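You operate a simulated robot arm through the tools that you are given. There is no shell and no other tool. Be economical: measure what you need, move in short steps, check, and stop when the job is done.

You are at the controls of a simulated two-armed robot. One attempt, no reset.

JOB
Wind 1.2 m of wire on to the orange bobbin.
Fine: the winder stays locked while the bobbin goes on; zero the counter and push the guide in before you wind; lock it again at the end.

It is judged by the outcome, as a careful person would: the job done as asked, and still so three seconds after it is handed in. It fails if anything else is knocked over, pushed out of place, dropped, spilled or broken.

ROBOT AND FRAMES
Two 7-joint arms with two-finger parallel grippers on one trunk, on a base that drives. Base frame: it is fixed to the floor where the robot stands at the start and does not move with it; the origin is under the middle of the robot, x ahead of it, y to its left, z up; the surface under the hand at the start is at about z = 0.8. Readings come in m, rad, newtons and seconds.
The left shoulder is at the start at [0.08, 0.131, 0.947], the right one opposite. With the tool pointing down near the work surface each hand reaches from about 0.4 to 0.86 m from the robot's upright axis, wherever it stands, measured 20 degrees to its own side. Places, roughly: crank handle [0.6, 0.1, 0.9]; plate of the winder [0.7, 0.1, 0.9]; winder [0.7, 0.1, 0.8]; winder lock [0.6, -0.1, 0.8]; winder zero button [0.7, -0.1, 0.8]; wire guide [0.8, -0.1, 0.9]. Payload 1.57 kg a hand.
Tool frame (each hand has its own): the origin (TCP) lies between the finger pads and is the grasp point; the fingertips stand 0.03 m ahead of it; z points along the fingers, y is the line along which they close. Largest opening 0.11 m; finger width 0.024, thickness 0.012; the body of the gripper, 0.048 by 0.112 m, starts 0.078 m behind the TCP.
Orientation is that of the tool frame in the base frame, as a unit quaternion [w, x, y, z]. With the fingers straight down and closing along the base's y, the tool's x points along the base's -x, its y along +y and its z along -z.

CONTROLS
- The arms move only by the tool servo_tool. It takes "left_deltas", "right_deltas" or both (then of equal length, played together; a hand with none holds still); each is one flat list of numbers, 7 for each row, row after row: the shift along the tool's x, y, z in mm, then the turn, a rotation vector about the tool's x, y, z in rad, then the closure in counts, from 0 (fully open) to 255 (shut). In form: [dx, dy, dz, ax, ay, az, fingers, dx, dy, dz, ax, ay, az, fingers, ...]. A call has 1 to 12 rows; each row is the pose to reach, as a shift and turn from the pose commanded when the call began, along the tool's axes at that moment. Rows are played at 5 a second. More than 0.05 m and 0.15 rad between two rows, or a gripper value outside its range, and nothing of the call is played. Where a pose cannot be reached the arm comes as near as it can. A force on the tool above 40 N (or 10 N above the force at the start of the call, whichever is more), or a blocked arm, ends the call early, and 0.2 s more pass. The fingers move at their own pace (about 0.108 m/s each) and stop on an object; they squeeze with about 36 N. The grip force told is the motor's: it shows also when the fingers shut on nothing. Time passes only in rows, and 0.2 s behind the last, so rows that repeat a pose let the fingers close. The reply holds the time, the measured pose of the TCP, the force on the tool along the base axes, the opening and the grip force, in the units named above and with some noise, with the torque about the TCP (base axes, N m) and any sound that the robot's microphone picked up, and new pictures: "views" is both (left out), scene, wrist or none (wrist: the cameras of the hands that moved).
- Cameras (640 x 400 px; columns grow to the right, rows downward): "scene" is now at [-0.0498, -0.0041, 1.4204]; the picture's right is [-0.04, -1.00, 0.00], its down [-0.55, 0.02, -0.84] and it looks along [0.84, -0.04, -0.55] (base axes); focal length 260 px, centre (320, 200). "left" rides on the left gripper at [0.07, -0.016, -0.141] in its tool frame; the picture's right is [0.23, 0.97, 0.00], its down [-0.86, 0.20, -0.48] and it looks along [-0.47, 0.11, 0.88] (tool axes); focal length 222 px, centre (320, 200). "right" rides on the right gripper at [0.07, 0.016, -0.141] in its tool frame; the picture's right is [-0.23, 0.97, 0.00], its down [-0.86, -0.20, -0.48] and it looks along [-0.47, -0.11, 0.88] (tool axes); focal length 222 px, centre (320, 200). There is no depth. A picture from a camera that has moved, and an enlarged one, comes with that camera's place and axes in the base frame and with its lens.
- drive_base(legs): drives the robot by 1 to 6 legs, each [ahead, left, turn to the left] in m, m and rad, along the robot's own axes; the way and the turn of a leg run together, so that a leg with both is an arc; at most 1.5 m and 3.142 rad a leg. The arms and the cameras ride along, it lands a little off, and it stops where it bumps. It gives what a move gives, and a new picture of the scene camera.
- pan_tilt(pan, tilt): turns the head with the scene camera to pan (to the left, within 1.902 rad either way) and tilt (down, from -0.506 to 1.204), counted from straight ahead of the robot. It gives what a move gives, and a new picture of the scene camera.
- inspect(camera, box): a new picture of the part [left, top, right, bottom] of that camera's present view, enlarged. It takes no simulated time.
- job_done(): hands the job in; it is judged then, once.

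Go step by step. Nothing tells you exact positions but the pictures and the camera data: compare them with the known pose of the tool, close in by small moves and look again before you grip or let go. The budget is 120 turns and 260 pictures, counting those below and the enlarged ones. Unless the task says otherwise, let go and move clear before handing in, and close with one line.

The tools are called after "Emit:" as a command line: name --argument value ..., lists and objects as JSON in quotes. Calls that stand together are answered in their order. servo_tool: Moves the arms, as the interface text tells. Its arguments: {"type":"object","properties":{"left_deltas":{"type":"array"},"right_deltas":{"type":"array"},"views":{"type":"string","enum":["both","scene","wrist","none"]}},"required":[]} The other tools are called the same way: drive_base (legs) drives the base; pan_tilt (pan, tilt) turns the head that bears the scene camera; inspect (camera, box) takes an enlarged picture of a part of a camera's view; job_done () hands the job in.

At the start:

```text
time_s: 0.0
left_tool_pos: [0.528, 0.1728, 1.1222]
left_tool_rot: [0.0, 0.0, 1.0, -0.001]
left_contact_force: [-0.3, -1.1, 0.9]
left_torque: [0.02, 0.04, -0.02]
left_gripper_width: 0.1099
left_grip_force: 0.0
right_tool_pos: [0.5637, -0.1763, 1.1238]
right_tool_rot: [0.0, 0.001, 1.0, 0.0]
right_contact_force: [-0.2, 0.7, -0.3]
right_torque: [0.04, -0.03, 0.0]
right_gripper_width: 0.1099
right_grip_force: 0.1
robot x, y, heading: [-0.0005, -0.0029, 0.0]
head pan, tilt: [-0.044, 0.581]
```

scene: 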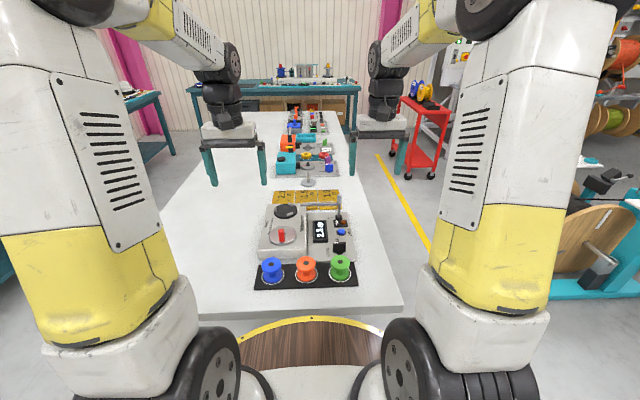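
right: 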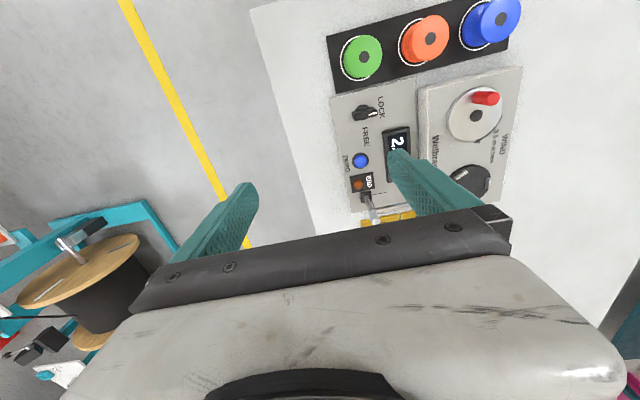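
left: 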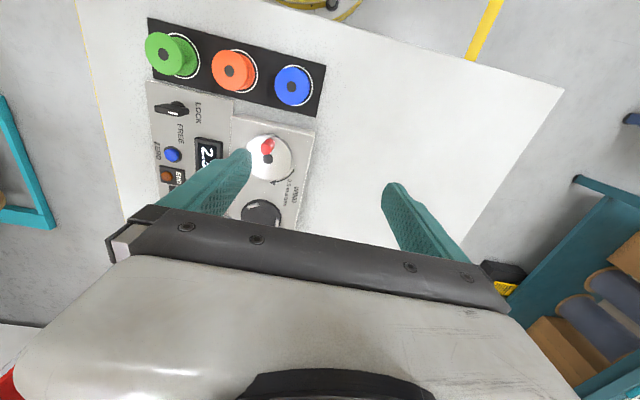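

I see a winder with a crank plate, lock, zero button, guide and three bobbins in front of it. I will enlarge the views first to read the details.

Emit:
inspect --camera "scene" --box '[240, 180, 370, 295]'

Emit:
inspect --camera "right" --box '[310, 0, 540, 230]'

Emit:
inspect --camera "left" --box '[130, 10, 340, 230]'

```text
3.48 times, centred on (305, 238) of scene
camera zoom: at [-0.0498, -0.0041, 1.4204], right [-0.04, -1.0, 0.0], down [-0.55, 0.02, -0.84], along [0.84, -0.04, -0.55], focal length 906 px, centre (372, 70)
```

zoom: 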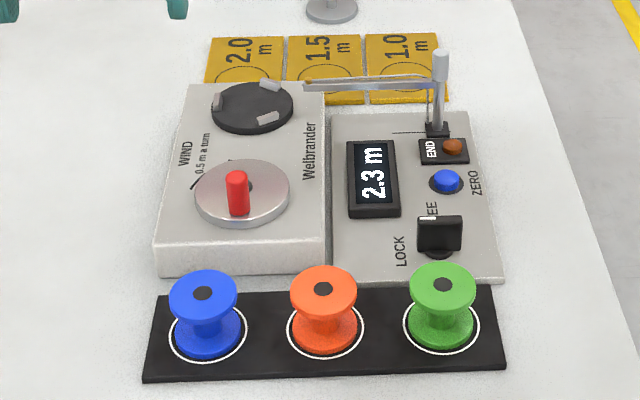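

```text
1.74 times, centred on (425, 115) of right
camera zoom: at [0.492, -0.1598, 1.265], right [0.23, 0.97, 0.0], down [0.86, -0.2, 0.48], along [0.47, -0.11, -0.88], focal length 386 px, centre (137, 348)
```

zoom: 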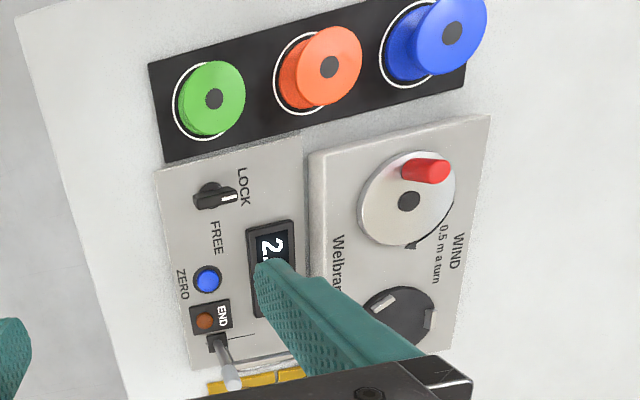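

```text
1.82 times, centred on (235, 120) of left
camera zoom: at [0.4585, 0.1571, 1.2643], right [-0.23, 0.97, 0.0], down [0.86, 0.2, 0.48], along [0.47, 0.11, -0.88], focal length 404 px, centre (474, 346)
```

zoom: 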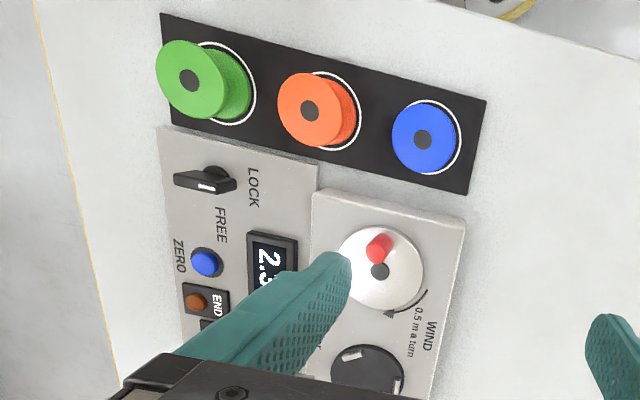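

The orange bobbin is at about (0.48, 0.01), top at about z 0.85. I need a tighter look at the lock and plate.

Emit:
inspect --camera "scene" --box '[310, 210, 350, 240]'

Emit:
inspect --camera "scene" --box '[270, 190, 345, 245]'

Emit:
inspect --camera "left" --box '[145, 80, 225, 190]'

Emit:
inspect --camera "right" --box '[420, 80, 520, 210]'

```text
13.33 times, centred on (330, 225) of scene
camera zoom: at [-0.0498, -0.0041, 1.4204], right [-0.04, -1.0, 0.0], down [-0.55, 0.02, -0.84], along [0.84, -0.04, -0.55], focal length 3472 px, centre (187, -133)
```

zoom: 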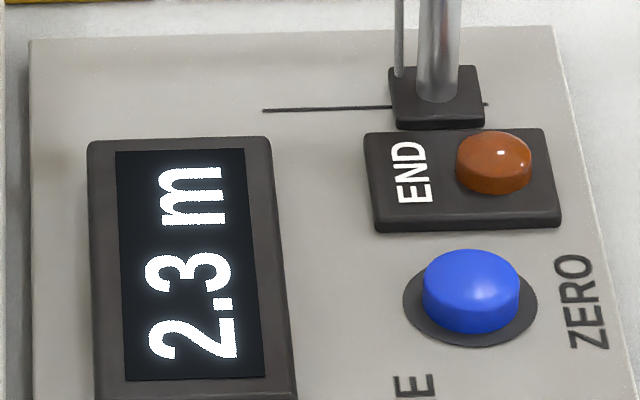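

```text
7.27 times, centred on (308, 218) of scene
camera zoom: at [-0.0498, -0.0041, 1.4204], right [-0.04, -1.0, 0.0], down [-0.55, 0.02, -0.84], along [0.84, -0.04, -0.55], focal length 1894 px, centre (411, 73)
```

zoom: 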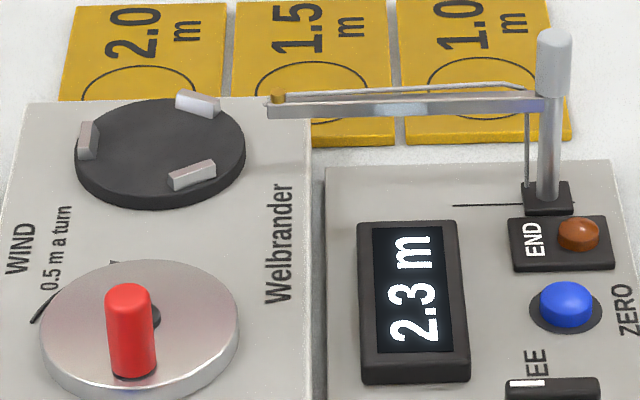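

```text
3.64 times, centred on (185, 135) of left
camera zoom: at [0.4585, 0.1571, 1.2643], right [-0.23, 0.97, 0.0], down [0.86, 0.2, 0.48], along [0.47, 0.11, -0.88], focal length 808 px, centre (811, 436)
```

zoom: 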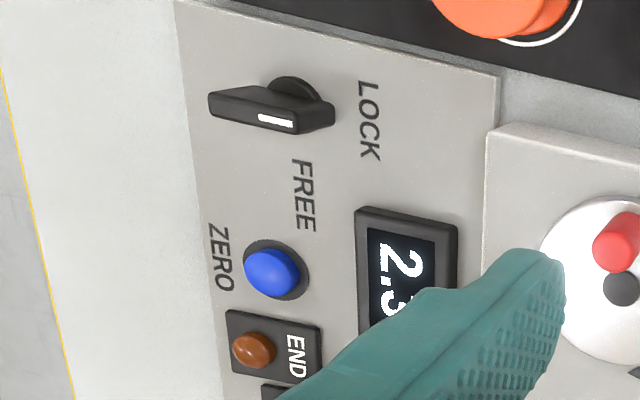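

```text
3.08 times, centred on (470, 145) of right
camera zoom: at [0.492, -0.1598, 1.265], right [0.23, 0.97, 0.0], down [0.86, -0.2, 0.48], along [0.47, -0.11, -0.88], focal length 684 px, centre (-142, 369)
```

zoom: 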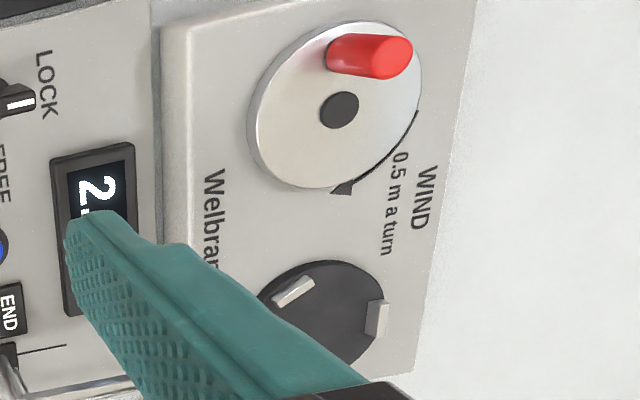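

The lock's white mark points at LOCK, and the arrow gives winding clockwise seen from above. The bobbin is at about (0.482, 0.014), and I'll bring the left hand above it with its fingers part open.

Emit:
servo_tool --left_deltas '[9, -32, 34, 0, 0, 0, 40, 18, -64, 68, 0, 0, 0, 70, 27, -95, 103, 0, 0, 0, 70, 36, -127, 137, 0, 0, 0, 70, 46, -159, 172, 0, 0, 0, 70, 46, -159, 172, 0, 0, 0, 70]'

```text
time_s: 1.4
left_tool_pos: [0.4809, 0.0131, 0.9499]
left_tool_rot: [0.0, 0.0, 1.0, 0.0]
left_contact_force: [-0.4, 0.9, 0.1]
left_torque: [0.01, 0.03, 0.0]
left_gripper_width: 0.0798
left_grip_force: 0.1
right_tool_pos: [0.5649, -0.1749, 1.1235]
right_tool_rot: [0.0, -0.001, 1.0, 0.0]
right_contact_force: [0.0, -0.7, -0.3]
right_torque: [-0.01, 0.02, 0.0]
right_gripper_width: 0.1101
right_grip_force: 0.1
robot x, y, heading: [0.004, -0.0023, 0.0]
head pan, tilt: [-0.044, 0.581]
camera scene: at [-0.0499, -0.0041, 1.4204], right [-0.04, -1.0, 0.0], down [-0.55, 0.02, -0.84], along [0.84, -0.04, -0.55], focal length 260 px, centre (320, 200)
camera left: at [0.4128, -0.0024, 1.0922], right [-0.23, 0.97, 0.0], down [0.86, 0.2, 0.48], along [0.47, 0.11, -0.88], focal length 222 px, centre (320, 200)
```

scene: 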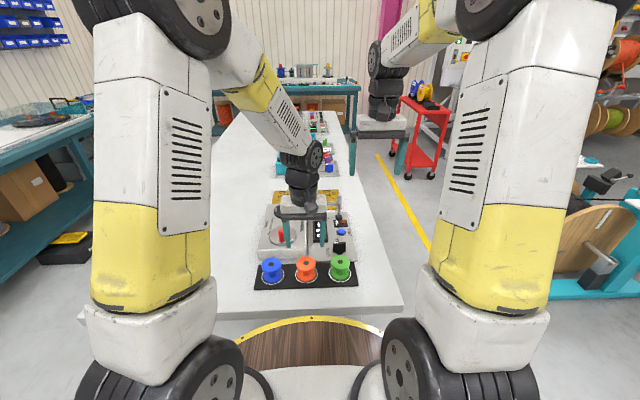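
left: 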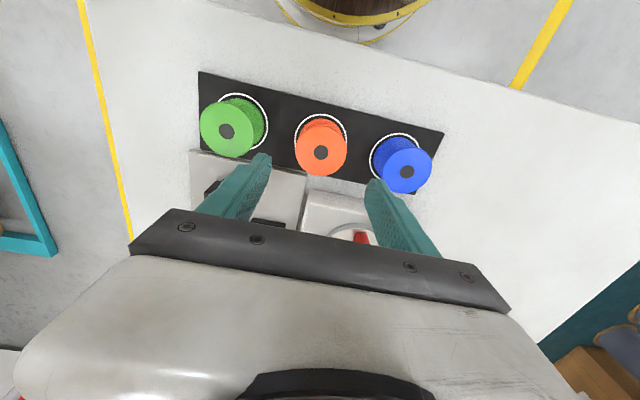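

The hand is centred over the orange bobbin. I go down partway and look again.

Emit:
servo_tool --left_deltas '[0, 1, 40, 0, 0, 0, 70, 0, 1, 80, 0, 0, 0, 70, 0, 1, 80, 0, 0, 0, 70]'

Emit:
inspect --camera "scene" --box '[240, 190, 370, 295]'

```text
time_s: 2.2
left_tool_pos: [0.4816, 0.0151, 0.8693]
left_tool_rot: [0.0, 0.0, 1.0, -0.001]
left_contact_force: [0.0, -0.9, 0.2]
left_torque: [-0.03, 0.01, 0.01]
left_gripper_width: 0.08
left_grip_force: 0.0
right_tool_pos: [0.5639, -0.1748, 1.1238]
right_tool_rot: [-0.001, 0.0, 1.0, 0.0]
right_contact_force: [0.1, 0.9, 0.2]
right_torque: [0.01, 0.05, 0.0]
right_gripper_width: 0.1099
right_grip_force: 0.1
robot x, y, heading: [0.0002, 0.0011, 0.0]
head pan, tilt: [-0.044, 0.581]
camera scene: at [-0.0499, -0.0041, 1.4204], right [-0.04, -1.0, 0.0], down [-0.55, 0.02, -0.84], along [0.84, -0.04, -0.55], focal length 260 px, centre (320, 200)
camera left: at [0.4127, -0.001, 1.0114], right [-0.23, 0.97, 0.0], down [0.85, 0.2, 0.48], along [0.47, 0.11, -0.88], focal length 222 px, centre (320, 200)
```

scene: 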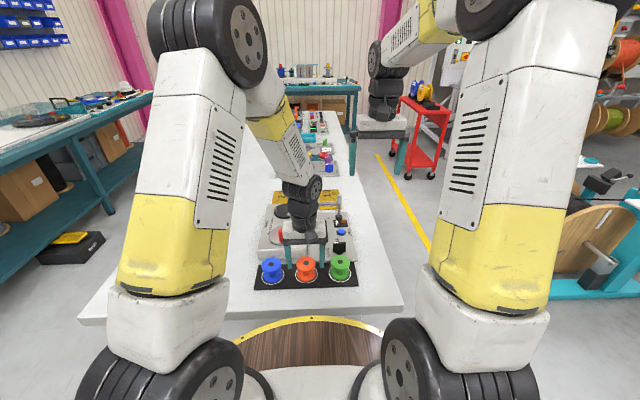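
left: 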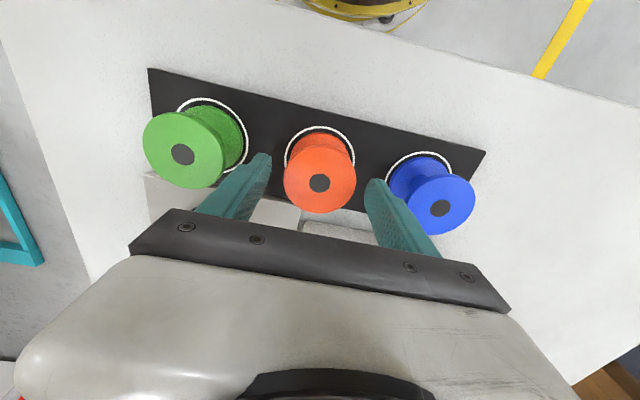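

```text
3.81 times, centred on (305, 242) of scene
camera zoom: at [-0.0499, -0.0041, 1.4204], right [-0.04, -1.0, 0.0], down [-0.55, 0.02, -0.84], along [0.84, -0.04, -0.55], focal length 992 px, centre (377, 38)
```

zoom: 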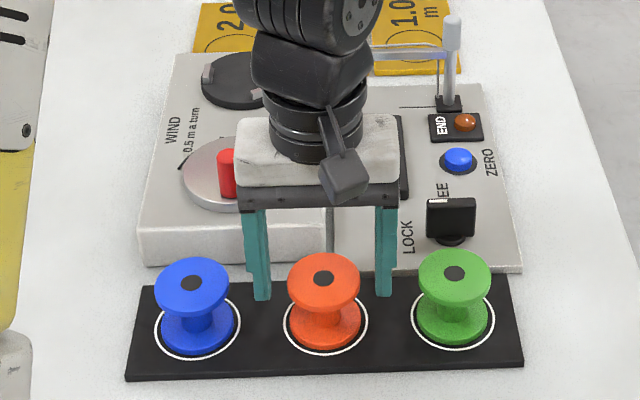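

The fingers straddle the orange bobbin cleanly. Lowering to the top flange and closing.

Emit:
servo_tool --left_deltas '[-1, 0, 20, 0, 0, 0, 70, -1, 0, 20, 0, 0, 0, 255, -1, 0, 20, 0, 0, 0, 255, -1, 0, 20, 0, 0, 0, 255]' --views "wrist"

Emit:
inspect --camera "scene" --box '[240, 190, 370, 295]'

```text
time_s: 3.2
left_tool_pos: [0.482, 0.0159, 0.8499]
left_tool_rot: [0.0, 0.0, 1.0, -0.001]
left_contact_force: [-0.7, 0.5, 1.3]
left_torque: [0.04, 0.02, 0.0]
left_gripper_width: 0.0552
left_grip_force: 36.0
right_tool_pos: [0.5636, -0.1763, 1.1244]
right_tool_rot: [0.0, 0.0, 1.0, 0.0]
right_contact_force: [-0.4, -0.7, 0.2]
right_torque: [0.01, 0.02, -0.01]
right_gripper_width: 0.1101
right_grip_force: 0.1
robot x, y, heading: [0.0036, 0.0021, -0.001]
head pan, tilt: [-0.044, 0.581]
camera left: at [0.4137, -0.0004, 0.9918], right [-0.23, 0.97, 0.0], down [0.86, 0.2, 0.48], along [0.47, 0.11, -0.88], focal length 222 px, centre (320, 200)
```

left: 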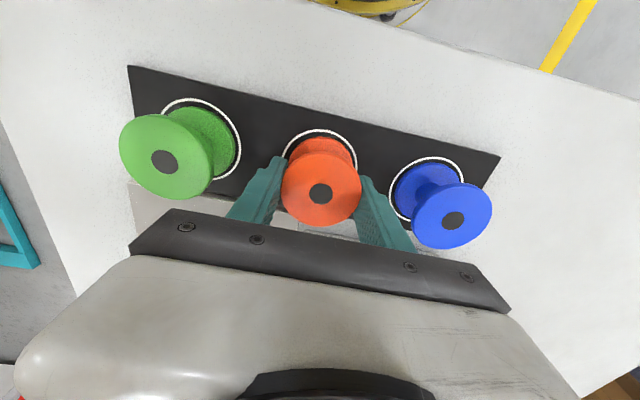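

```text
3.81 times, centred on (305, 242) of scene
camera zoom: at [-0.0498, -0.0041, 1.4204], right [-0.04, -1.0, 0.0], down [-0.55, 0.02, -0.84], along [0.84, -0.04, -0.55], focal length 992 px, centre (377, 38)
```

zoom: 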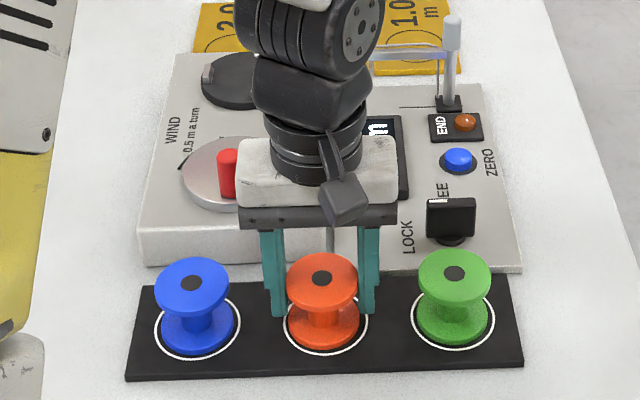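

The bobbin is gripped (0.055 m). I lift it, then carry it above the plate while turning the hand so that the fingers close along x, clear of the guide.

Emit:
servo_tool --left_deltas '[0, 0, -20, 0, 0, 0, 255, 0, 0, -60, 0, 0, 0, 255, 0, 0, -100, 0, 0, 0, 255, 0, 0, -135, 0, 0, 0, 255, 0, 0, -135, 0, 0, 0, 255]' --views "both"

Emit:
servo_tool --left_deltas '[-20, 6, 0, 0, 0, 0.14, 255, -43, 13, 0, 0, 0, 0.28, 255, -66, 20, 0, 0, 0, 0.42, 255, -89, 27, 0, 0, 0, 0.56, 255, -112, 33, 0, 0, 0, 0.7, 255, -135, 40, 0, 0, 0, 0.84, 255, -158, 46, 0, 0, 0, 0.98, 255, -181, 53, 0, 0, 0, 1.12, 255, -204, 59, 0, 0, 0, 1.26, 255, -227, 66, 0, 0, 0, 1.4, 255, -250, 73, 0, 0, 0, 1.54, 255, -250, 73, 0, 0, 0, 1.57, 255]' --views "both"

```text
time_s: 4.4
left_tool_pos: [0.4824, 0.0139, 0.9851]
left_tool_rot: [0.0, 0.0, 1.0, 0.0]
left_contact_force: [-1.0, 0.4, 0.6]
left_torque: [0.0, 0.02, 0.01]
left_gripper_width: 0.0
left_grip_force: 20.9
right_tool_pos: [0.5632, -0.1753, 1.1249]
right_tool_rot: [0.0, 0.0, 1.0, 0.0]
right_contact_force: [0.0, -1.0, 0.1]
right_torque: [0.02, 0.02, 0.03]
right_gripper_width: 0.1096
right_grip_force: 0.1
robot x, y, heading: [0.0037, -0.0, -0.002]
head pan, tilt: [-0.044, 0.581]
camera scene: at [-0.0498, -0.0041, 1.4204], right [-0.04, -1.0, 0.0], down [-0.55, 0.02, -0.84], along [0.84, -0.04, -0.55], focal length 260 px, centre (320, 200)
camera left: at [0.4126, -0.0011, 1.1272], right [-0.23, 0.97, 0.0], down [0.86, 0.2, 0.48], along [0.47, 0.11, -0.88], focal length 222 px, centre (320, 200)
```

scene: 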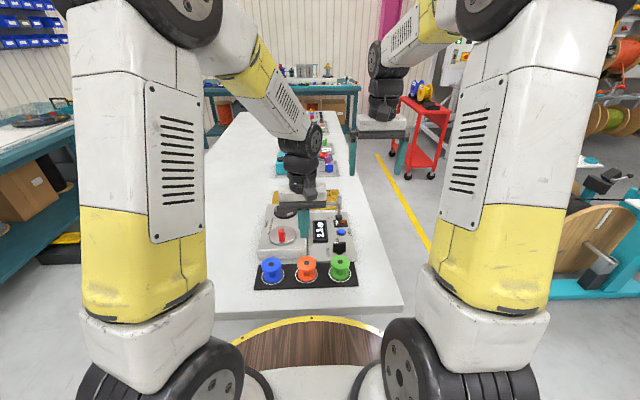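
left: 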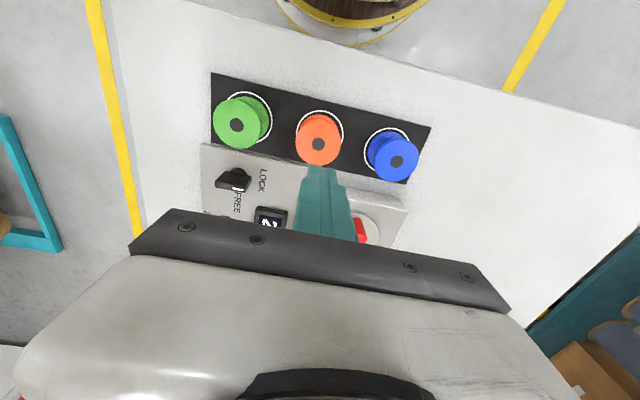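

```text
time_s: 7.0
left_tool_pos: [0.7333, 0.0869, 0.985]
left_tool_rot: [-0.001, 0.708, 0.706, 0.0]
left_contact_force: [-0.8, -1.3, -0.8]
left_torque: [0.01, 0.01, 0.03]
left_gripper_width: 0.0001
left_grip_force: 21.2
right_tool_pos: [0.5643, -0.1764, 1.124]
right_tool_rot: [0.0, 0.0, 1.0, 0.001]
right_contact_force: [-0.4, -0.3, -0.1]
right_torque: [0.01, 0.01, -0.02]
right_gripper_width: 0.1102
right_grip_force: 0.0
robot x, y, heading: [0.0002, 0.0019, -0.001]
head pan, tilt: [-0.044, 0.581]
camera scene: at [-0.0498, -0.0041, 1.4204], right [-0.04, -1.0, 0.0], down [-0.55, 0.02, -0.84], along [0.84, -0.04, -0.55], focal length 260 px, centre (320, 200)
camera left: at [0.7171, 0.1582, 1.1269], right [0.97, 0.23, 0.0], down [0.2, -0.86, 0.48], along [0.11, -0.47, -0.88], focal length 222 px, centre (320, 200)
```

scene: 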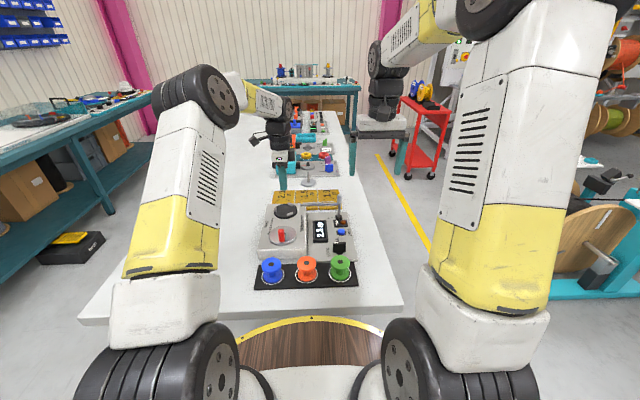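
left: 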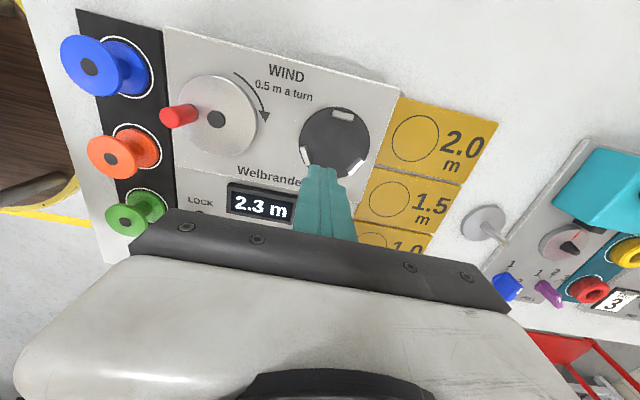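

The bobbin slipped out of the grip and still stands in its ring; the hand is empty above the plate. I'll look at the bobbin and plate closely to find out why.

Emit:
inspect --camera "scene" --box '[285, 248, 330, 290]'

Emit:
inspect --camera "left" --box '[280, 80, 400, 190]'

Emit:
inspect --camera "left" --box '[70, 90, 190, 200]'

```text
9.52 times, centred on (308, 269) of scene
camera zoom: at [-0.0498, -0.0041, 1.4204], right [-0.04, -1.0, 0.0], down [-0.55, 0.02, -0.84], along [0.84, -0.04, -0.55], focal length 2480 px, centre (439, -457)
```

zoom: 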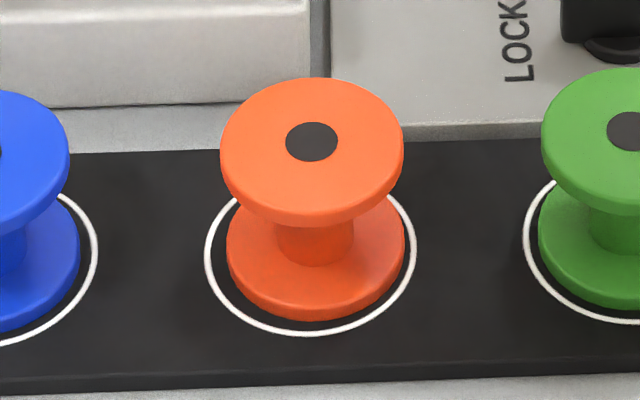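

```text
3.64 times, centred on (340, 135) of left
camera zoom: at [0.7171, 0.1582, 1.1269], right [0.97, 0.23, 0.0], down [0.2, -0.86, 0.48], along [0.11, -0.47, -0.88], focal length 808 px, centre (247, 436)
```

zoom: 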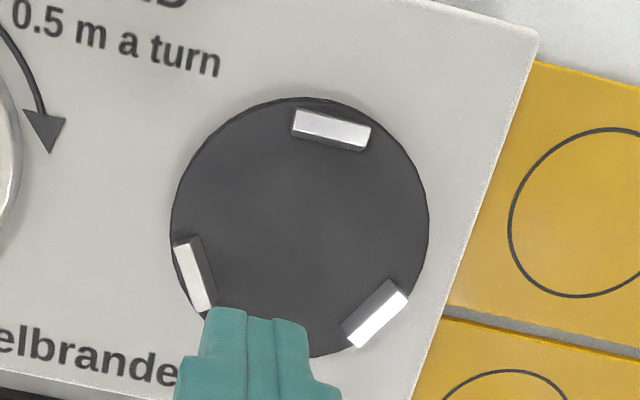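

```text
3.64 times, centred on (130, 145) of left
camera zoom: at [0.7171, 0.1582, 1.1269], right [0.97, 0.23, 0.0], down [0.2, -0.86, 0.48], along [0.11, -0.47, -0.88], focal length 808 px, centre (1011, 400)
```

zoom: 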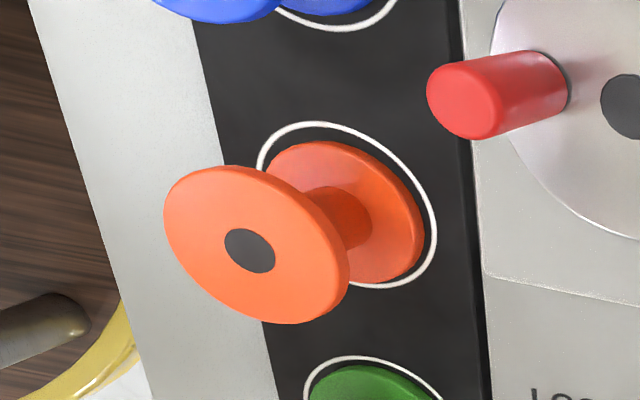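

The bobbin is undisturbed: flange about 56 mm, top at about 0.856, with three lugs on the plate. I grip it again slightly deeper and lift slowly.

Emit:
servo_tool --left_deltas '[-5, -20, 0, 0, 0, -0.14, 70, -12, -43, 0, 0, 0, -0.28, 70, -18, -66, 0, 0, 0, -0.42, 70, -25, -89, 0, 0, 0, -0.56, 70, -32, -112, 0, 0, 0, -0.7, 70, -39, -135, 0, 0, 0, -0.84, 70, -46, -158, 0, 0, 0, -0.98, 70, -53, -181, 0, 0, 0, -1.12, 70, -60, -204, 0, 0, 0, -1.26, 70, -66, -227, 0, 0, 0, -1.4, 70, -72, -250, 0, 0, 0, -1.54, 70, -72, -250, 0, 0, 0, -1.57, 70]' --views "wrist"

```text
time_s: 9.6
left_tool_pos: [0.483, 0.0151, 0.9837]
left_tool_rot: [0.0, -0.001, 1.0, 0.0]
left_contact_force: [-0.5, 0.3, 0.0]
left_torque: [0.01, 0.01, 0.02]
left_gripper_width: 0.0797
left_grip_force: 0.0
right_tool_pos: [0.5628, -0.1772, 1.123]
right_tool_rot: [0.0, 0.0, 1.0, 0.001]
right_contact_force: [-0.6, -0.2, 0.2]
right_torque: [-0.01, 0.0, -0.06]
right_gripper_width: 0.1098
right_grip_force: 0.0
robot x, y, heading: [-0.0025, 0.0008, -0.007]
head pan, tilt: [-0.044, 0.581]
camera left: at [0.4133, -0.0005, 1.127], right [-0.23, 0.97, 0.0], down [0.85, 0.2, 0.48], along [0.47, 0.11, -0.88], focal length 222 px, centre (320, 200)
```

left: 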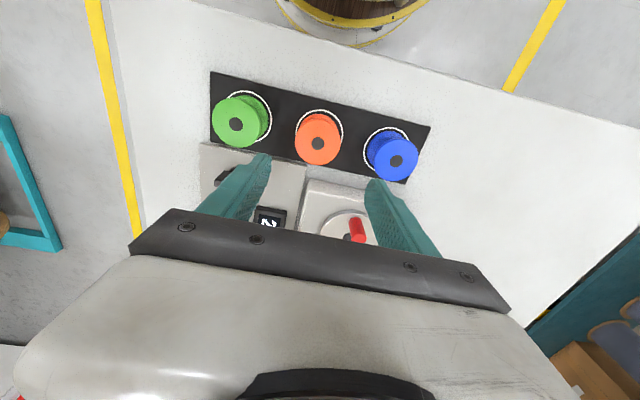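

Aligned again above the bobbin. I go down to about 0.846, close with a longer pause, and lift slowly.

Emit:
servo_tool --left_deltas '[0, -1, 48, 0, 0, 0, 70, 0, -1, 96, 0, 0, 0, 70, 0, -1, 125, 0, 0, 0, 70, 0, -1, 138, 0, 0, 0, 70, 0, -1, 138, 0, 0, 0, 255, 0, -1, 138, 0, 0, 0, 255, 0, -1, 138, 0, 0, 0, 255, 0, -1, 138, 0, 0, 0, 255]' --views "none"

Emit:
servo_tool --left_deltas '[0, 0, -1, 0, 0, 0, 255, 0, 0, -2, 0, 0, 0, 255, 0, 0, -4, 0, 0, 0, 255, 0, 0, -6, 0, 0, 0, 255]' --views "wrist"

Emit:
inspect --camera "scene" --box '[285, 235, 330, 290]'

```text
time_s: 11.4
left_tool_pos: [0.4818, 0.0146, 0.8476]
left_tool_rot: [0.0, 0.001, 1.0, 0.0]
left_contact_force: [0.8, 0.9, 0.0]
left_torque: [0.02, 0.01, -0.01]
left_gripper_width: 0.0544
left_grip_force: 35.7
right_tool_pos: [0.5651, -0.176, 1.1227]
right_tool_rot: [0.001, 0.0, 1.0, 0.0]
right_contact_force: [-0.4, 0.1, -0.2]
right_torque: [0.01, 0.01, 0.01]
right_gripper_width: 0.11
right_grip_force: 0.1
robot x, y, heading: [0.001, -0.0051, -0.002]
head pan, tilt: [-0.044, 0.581]
```

```text
time_s: 12.4
left_tool_pos: [0.4823, 0.0143, 0.8523]
left_tool_rot: [0.0, 0.0, 1.0, 0.0]
left_contact_force: [-0.1, 0.2, -1.2]
left_torque: [-0.01, 0.01, -0.01]
left_gripper_width: 0.0545
left_grip_force: 35.6
right_tool_pos: [0.5645, -0.1762, 1.1239]
right_tool_rot: [0.0, 0.001, 1.0, 0.0]
right_contact_force: [0.2, 0.8, -0.5]
right_torque: [-0.02, 0.02, 0.02]
right_gripper_width: 0.1099
right_grip_force: 0.0
robot x, y, heading: [0.0007, 0.0045, 0.0]
head pan, tilt: [-0.044, 0.581]
camera left: at [0.414, -0.0012, 0.9956], right [-0.23, 0.97, 0.0], down [0.86, 0.2, 0.48], along [0.47, 0.11, -0.88], focal length 222 px, centre (320, 200)
```

left: 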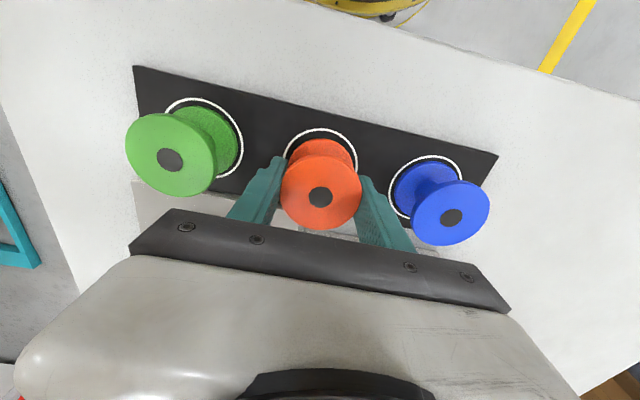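

```text
7.27 times, centred on (308, 262) of scene
camera zoom: at [-0.0498, -0.0041, 1.4204], right [-0.04, -1.0, 0.0], down [-0.55, 0.02, -0.84], along [0.84, -0.04, -0.55], focal length 1894 px, centre (411, -254)
```

zoom: 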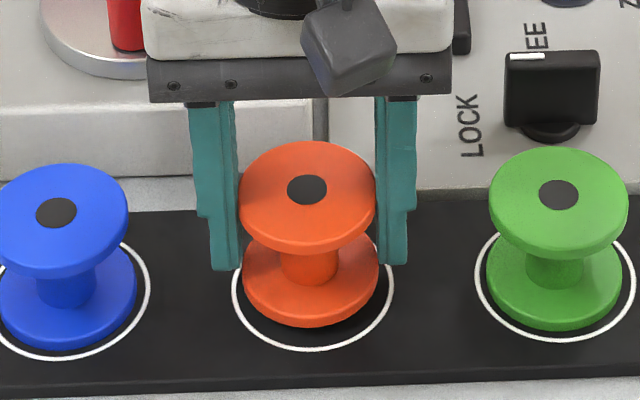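

The bobbin is lifting with the hand now. I keep raising it gently.

Emit:
servo_tool --left_deltas '[0, 0, -8, 0, 0, 0, 255, 0, 0, -18, 0, 0, 0, 255, 0, 0, -30, 0, 0, 0, 255, 0, 0, -42, 0, 0, 0, 255, 0, 0, -54, 0, 0, 0, 255, 0, 0, -66, 0, 0, 0, 255, 0, 0, -78, 0, 0, 0, 255, 0, 0, -90, 0, 0, 0, 255, 0, 0, -102, 0, 0, 0, 255, 0, 0, -114, 0, 0, 0, 255, 0, 0, -122, 0, 0, 0, 255, 0, 0, -126, 0, 0, 0, 255]' --views "both"

```text
time_s: 15.0
left_tool_pos: [0.4825, 0.0152, 0.9783]
left_tool_rot: [0.0, -0.001, 1.0, 0.0]
left_contact_force: [0.1, -0.1, -0.2]
left_torque: [0.02, 0.0, -0.01]
left_gripper_width: 0.0544
left_grip_force: 36.4
right_tool_pos: [0.5649, -0.1762, 1.1233]
right_tool_rot: [0.0, 0.0, 1.0, 0.0]
right_contact_force: [0.3, -0.1, 0.0]
right_torque: [0.03, -0.02, 0.02]
right_gripper_width: 0.1101
right_grip_force: 0.0
robot x, y, heading: [0.0003, -0.0021, -0.006]
head pan, tilt: [-0.044, 0.581]
camera scene: at [-0.0498, -0.0041, 1.4204], right [-0.04, -1.0, 0.0], down [-0.55, 0.02, -0.84], along [0.84, -0.04, -0.55], focal length 260 px, centre (320, 200)
camera left: at [0.4136, -0.0013, 1.1211], right [-0.23, 0.97, 0.0], down [0.86, 0.2, 0.48], along [0.47, 0.11, -0.88], focal length 222 px, centre (320, 200)
```

scene: 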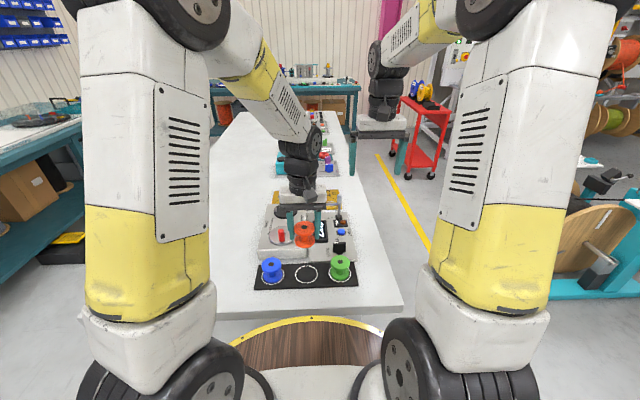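
left: 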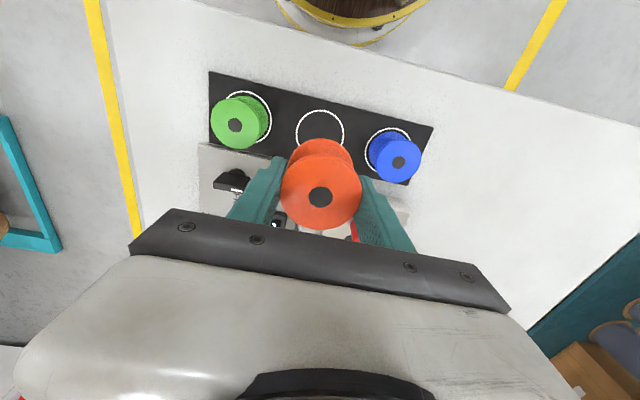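

The bobbin is firmly held. I refine the plate centre to about (0.750, 0.093), z about 0.85, and carry it above there while turning the hand.

Emit:
servo_tool --left_deltas '[-20, 6, 0, 0, 0, 0.14, 255, -44, 13, 0, 0, 0, 0.28, 255, -68, 20, 0, 0, 0, 0.42, 255, -93, 27, 0, 0, 0, 0.56, 255, -118, 34, 0, 0, 0, 0.7, 255, -143, 41, 0, 0, 0, 0.84, 255, -168, 48, 0, 0, 0, 0.98, 255, -193, 55, 0, 0, 0, 1.12, 255, -218, 62, 0, 0, 0, 1.26, 255, -243, 70, 0, 0, 0, 1.4, 255, -260, 75, 0, 0, 0, 1.52, 255, -268, 78, 0, 0, 0, 1.571, 255]' --views "both"

Emit:
inspect --camera "scene" --box '[260, 160, 350, 250]'

```text
time_s: 17.6
left_tool_pos: [0.7509, 0.0921, 0.9793]
left_tool_rot: [-0.001, 0.708, 0.706, 0.0]
left_contact_force: [-0.4, 0.4, -0.7]
left_torque: [-0.01, 0.0, -0.04]
left_gripper_width: 0.0545
left_grip_force: 36.1
right_tool_pos: [0.5632, -0.1752, 1.1238]
right_tool_rot: [0.0, 0.0, 1.0, 0.0]
right_contact_force: [0.1, -0.4, -0.3]
right_torque: [0.01, 0.02, 0.0]
right_gripper_width: 0.1103
right_grip_force: 0.1
robot x, y, heading: [-0.0024, -0.0012, -0.001]
head pan, tilt: [-0.044, 0.581]
camera scene: at [-0.0498, -0.0041, 1.4204], right [-0.04, -1.0, 0.0], down [-0.55, 0.02, -0.84], along [0.84, -0.04, -0.55], focal length 260 px, centre (320, 200)
camera left: at [0.7356, 0.1625, 1.1211], right [0.97, 0.22, 0.0], down [0.2, -0.86, 0.48], along [0.11, -0.47, -0.88], focal length 222 px, centre (320, 200)
```

scene: 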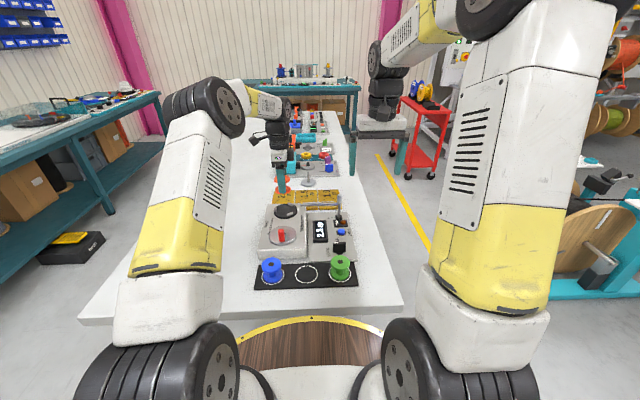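
left: 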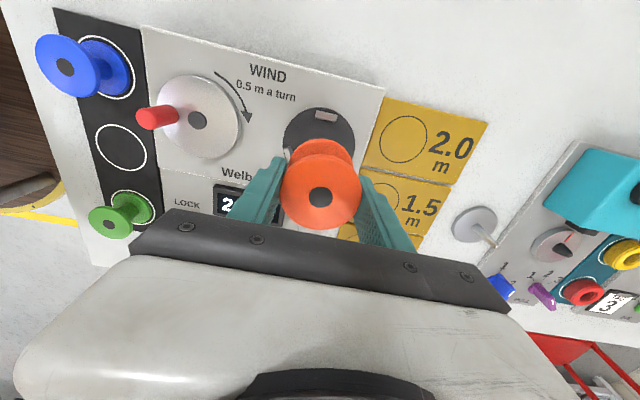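

```text
4.44 times, centred on (305, 205) of scene
camera zoom: at [-0.0498, -0.0041, 1.4204], right [-0.04, -1.0, 0.0], down [-0.55, 0.02, -0.84], along [0.84, -0.04, -0.55], focal length 1157 px, centre (387, 178)
```

zoom: 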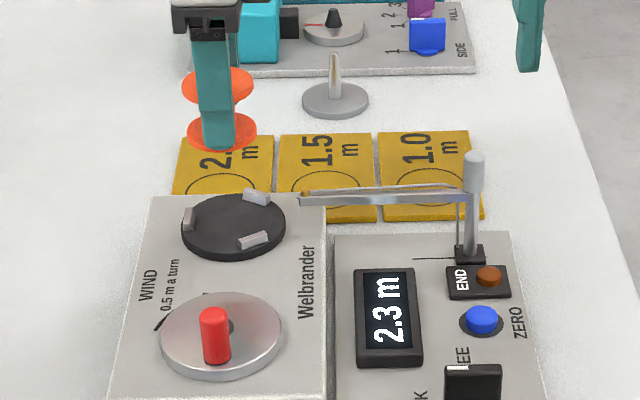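

The hand is over the plate. I lower to about 2 cm above it and check the centring.

Emit:
servo_tool --left_deltas '[0, 0, 15, 0, 0, 0, 255, 0, 0, 30, 0, 0, 0, 255, 0, 0, 45, 0, 0, 0, 255, 0, 0, 60, 0, 0, 0, 255, 0, 0, 60, 0, 0, 0, 255]' --views "none"

Emit:
inspect --camera "scene" --box '[265, 185, 325, 235]'

Emit:
inspect --camera "left" --box '[240, 70, 400, 220]'

```text
time_s: 18.8
left_tool_pos: [0.7511, 0.0936, 0.9186]
left_tool_rot: [0.0, 0.707, 0.707, -0.001]
left_contact_force: [0.1, 0.5, -1.2]
left_torque: [0.01, -0.01, -0.01]
left_gripper_width: 0.0545
left_grip_force: 35.8
right_tool_pos: [0.5644, -0.1755, 1.122]
right_tool_rot: [0.0, 0.0, 1.0, -0.001]
right_contact_force: [-0.3, -0.3, -0.2]
right_torque: [-0.02, 0.0, 0.0]
right_gripper_width: 0.1098
right_grip_force: 0.0
robot x, y, heading: [0.003, -0.002, -0.001]
head pan, tilt: [-0.044, 0.581]
```

```text
8.00 times, centred on (295, 210) of scene
camera zoom: at [-0.0497, -0.0041, 1.4204], right [-0.04, -1.0, 0.0], down [-0.55, 0.02, -0.84], along [0.84, -0.04, -0.55], focal length 2083 px, centre (520, 120)
```

zoom: 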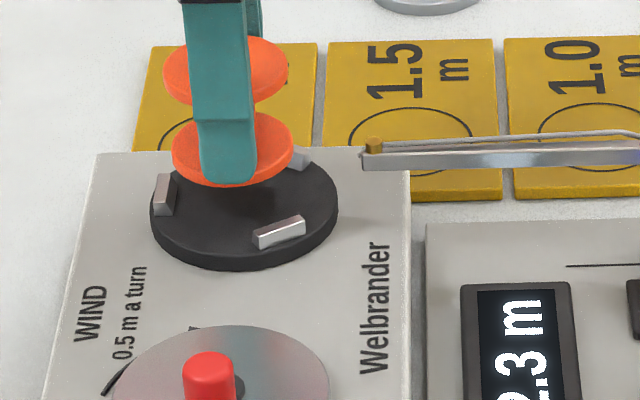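

```text
2.67 times, centred on (320, 145) of left
camera zoom: at [0.7356, 0.1628, 1.0611], right [0.97, 0.23, 0.0], down [0.2, -0.86, 0.48], along [0.11, -0.47, -0.88], focal length 592 px, centre (320, 347)
```

zoom: 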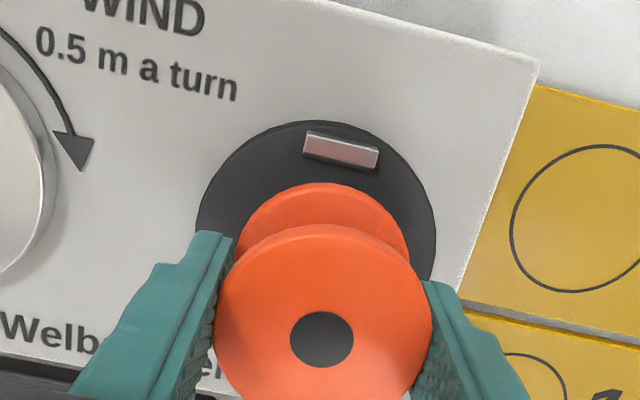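

The bobbin's position and the plate centre agree within about 1–2 mm. I lower nearly to the plate and check the lugs.

Emit:
servo_tool --left_deltas '[0, 0, 8, 0, 0, 0, 255, 0, 0, 15, 0, 0, 0, 255, 0, 0, 15, 0, 0, 0, 255]' --views "none"

Emit:
inspect --camera "scene" --box '[270, 185, 315, 225]'

Emit:
inspect --camera "left" --box '[260, 90, 380, 200]'

```text
time_s: 19.6
left_tool_pos: [0.75, 0.0927, 0.9035]
left_tool_rot: [0.0, 0.708, 0.707, 0.0]
left_contact_force: [1.0, 0.0, -0.6]
left_torque: [-0.01, 0.03, -0.02]
left_gripper_width: 0.0546
left_grip_force: 35.9
right_tool_pos: [0.5647, -0.1755, 1.1235]
right_tool_rot: [-0.001, 0.001, 1.0, 0.0]
right_contact_force: [0.8, -0.2, 0.6]
right_torque: [-0.03, 0.02, 0.02]
right_gripper_width: 0.1101
right_grip_force: 0.1
robot x, y, heading: [-0.0003, 0.0022, 0.004]
head pan, tilt: [-0.044, 0.581]
```

```text
10.00 times, centred on (292, 205) of scene
camera zoom: at [-0.0498, -0.0041, 1.4204], right [-0.04, -1.0, 0.0], down [-0.55, 0.02, -0.84], along [0.84, -0.04, -0.55], focal length 2604 px, centre (595, 150)
```

zoom: 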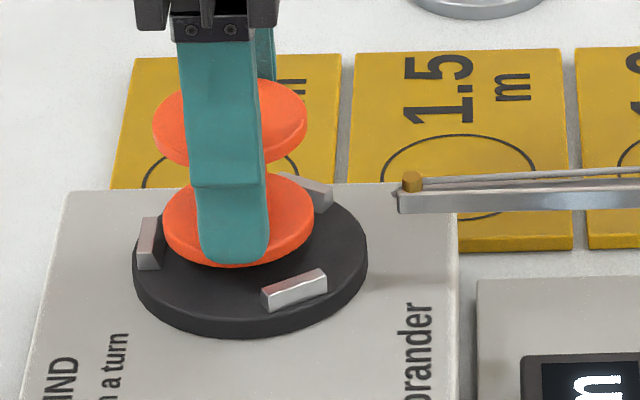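

```text
3.64 times, centred on (320, 145) of left
camera zoom: at [0.7355, 0.1628, 1.0464], right [0.97, 0.23, 0.0], down [0.2, -0.86, 0.48], along [0.11, -0.47, -0.88], focal length 808 px, centre (320, 400)
```

zoom: 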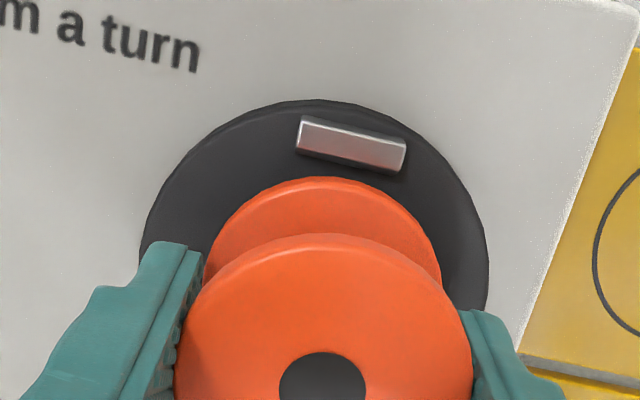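

Scene and wrist views both suggest shifting about 3 mm to −y; the x offset is uncertain. I move the right hand forward, well clear, for a second viewpoint on the plate.

Emit:
servo_tool --right_deltas '[-40, 0, 0, 0, 0, 0, 255, -80, 0, 0, 0, 0, 0, 255, -120, 0, 0, 0, 0, 0, 255, -130, 0, 0, 0, 0, 0, 255]' --views "wrist"

```text
time_s: 20.6
left_tool_pos: [0.7513, 0.0916, 0.9029]
left_tool_rot: [0.0, 0.707, 0.707, 0.0]
left_contact_force: [-0.6, 0.7, -0.3]
left_torque: [0.01, -0.04, 0.04]
left_gripper_width: 0.0548
left_grip_force: 36.2
right_tool_pos: [0.6948, -0.1759, 1.1234]
right_tool_rot: [0.0, -0.001, 1.0, 0.0]
right_contact_force: [-0.1, 0.0, -0.1]
right_torque: [0.03, 0.02, -0.01]
right_gripper_width: 0.0003
right_grip_force: 21.4
robot x, y, heading: [-0.0002, -0.0017, 0.003]
head pan, tilt: [-0.044, 0.581]
camera right: at [0.6223, -0.1595, 1.2647], right [0.23, 0.97, 0.0], down [0.85, -0.2, 0.48], along [0.47, -0.11, -0.88], focal length 222 px, centre (320, 200)
```

right: 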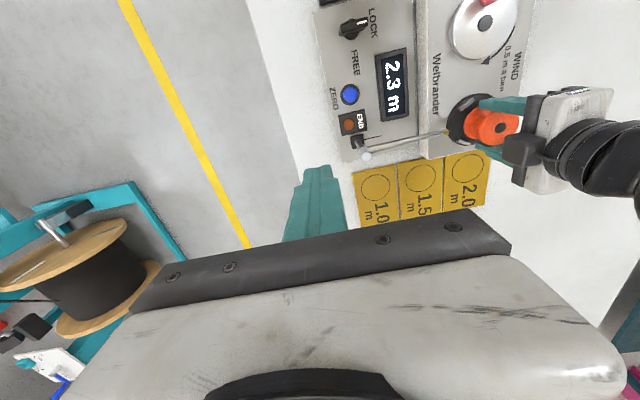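

Emit:
inspect --camera "right" --box '[430, 80, 540, 165]'

Emit:
inspect --camera "right" --box '[320, 0, 540, 165]'

```text
4.71 times, centred on (485, 122) of right
camera zoom: at [0.6223, -0.1595, 1.2647], right [0.23, 0.97, 0.0], down [0.85, -0.2, 0.48], along [0.47, -0.11, -0.88], focal length 1045 px, centre (-456, 565)
```

zoom: 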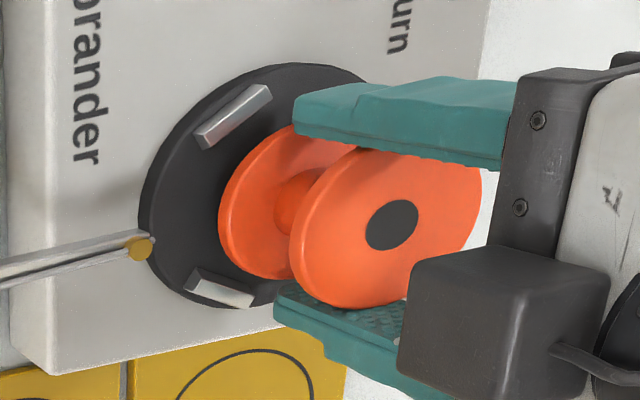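

```text
2.42 times, centred on (430, 82) of right
camera zoom: at [0.6223, -0.1595, 1.2647], right [0.23, 0.97, 0.0], down [0.85, -0.2, 0.48], along [0.47, -0.11, -0.88], focal length 538 px, centre (53, 485)
```

zoom: 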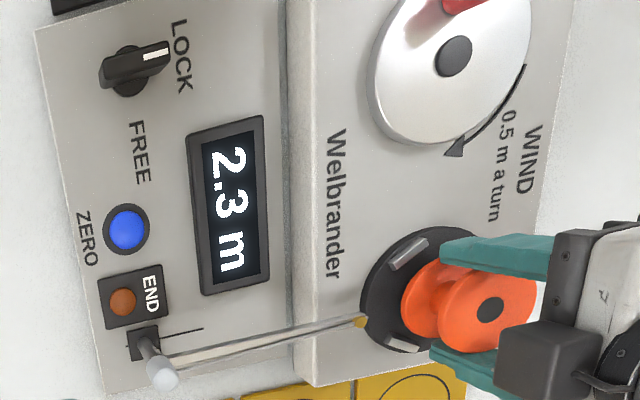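

Emit:
inspect --camera "right" --box '[452, 90, 502, 152]'

```text
6.45 times, centred on (477, 121) of right
camera zoom: at [0.6223, -0.1595, 1.2647], right [0.23, 0.97, 0.0], down [0.85, -0.2, 0.48], along [0.47, -0.11, -0.88], focal length 1433 px, centre (-693, 710)
```

zoom: 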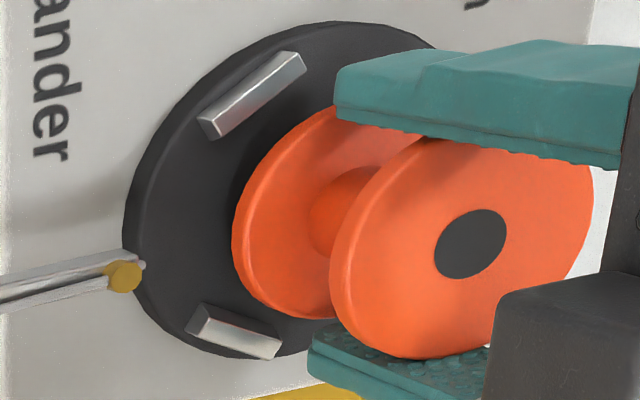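

From the right camera, measuring lugs and bobbin alike, the plate centre is about 2.5 mm in −x and 3.5 mm in −y from the bobbin. I shift and lower a little.

Emit:
servo_tool --left_deltas '[-3.5, -2.5, 0, 0, 0, 0, 255, -3.5, -2.5, 3, 0, 0, 0, 255, -3.5, -2.5, 3, 0, 0, 0, 255]' --views "none"

Emit:
inspect --camera "right" --box '[452, 90, 502, 152]'

Emit:
inspect --camera "scene" --box '[270, 185, 315, 225]'

```text
time_s: 21.4
left_tool_pos: [0.7496, 0.0889, 0.9004]
left_tool_rot: [0.0, 0.707, 0.707, -0.001]
left_contact_force: [-1.0, 0.0, 0.1]
left_torque: [0.02, 0.03, 0.05]
left_gripper_width: 0.0547
left_grip_force: 35.7
right_tool_pos: [0.6945, -0.1752, 1.1222]
right_tool_rot: [0.0, 0.0, 1.0, 0.0]
right_contact_force: [0.6, -0.7, -0.2]
right_torque: [0.0, 0.0, 0.01]
right_gripper_width: 0.0
right_grip_force: 21.4
robot x, y, heading: [-0.0015, -0.0021, 0.005]
head pan, tilt: [-0.044, 0.581]
```

```text
6.45 times, centred on (477, 121) of right
camera zoom: at [0.6222, -0.1594, 1.2646], right [0.23, 0.97, 0.0], down [0.86, -0.2, 0.48], along [0.47, -0.11, -0.88], focal length 1433 px, centre (-693, 710)
```

zoom: 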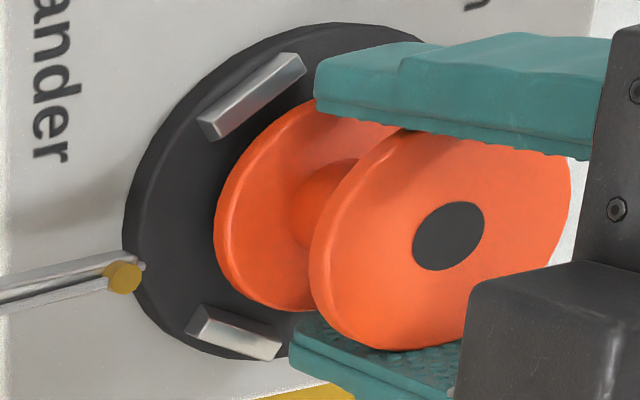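

```text
10.00 times, centred on (292, 205) of scene
camera zoom: at [-0.0497, -0.0041, 1.4204], right [-0.04, -1.0, 0.0], down [-0.55, 0.02, -0.84], along [0.84, -0.04, -0.55], focal length 2604 px, centre (595, 150)
```

zoom: 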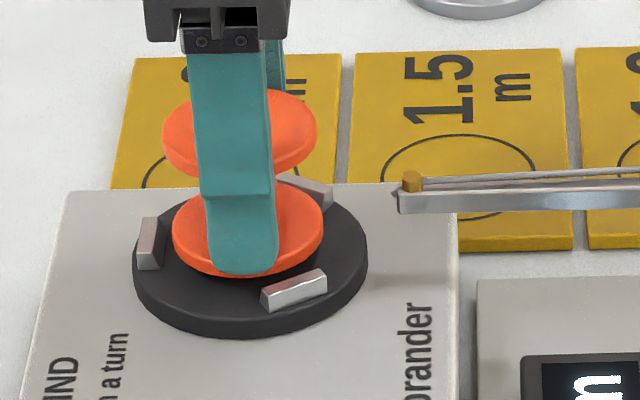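

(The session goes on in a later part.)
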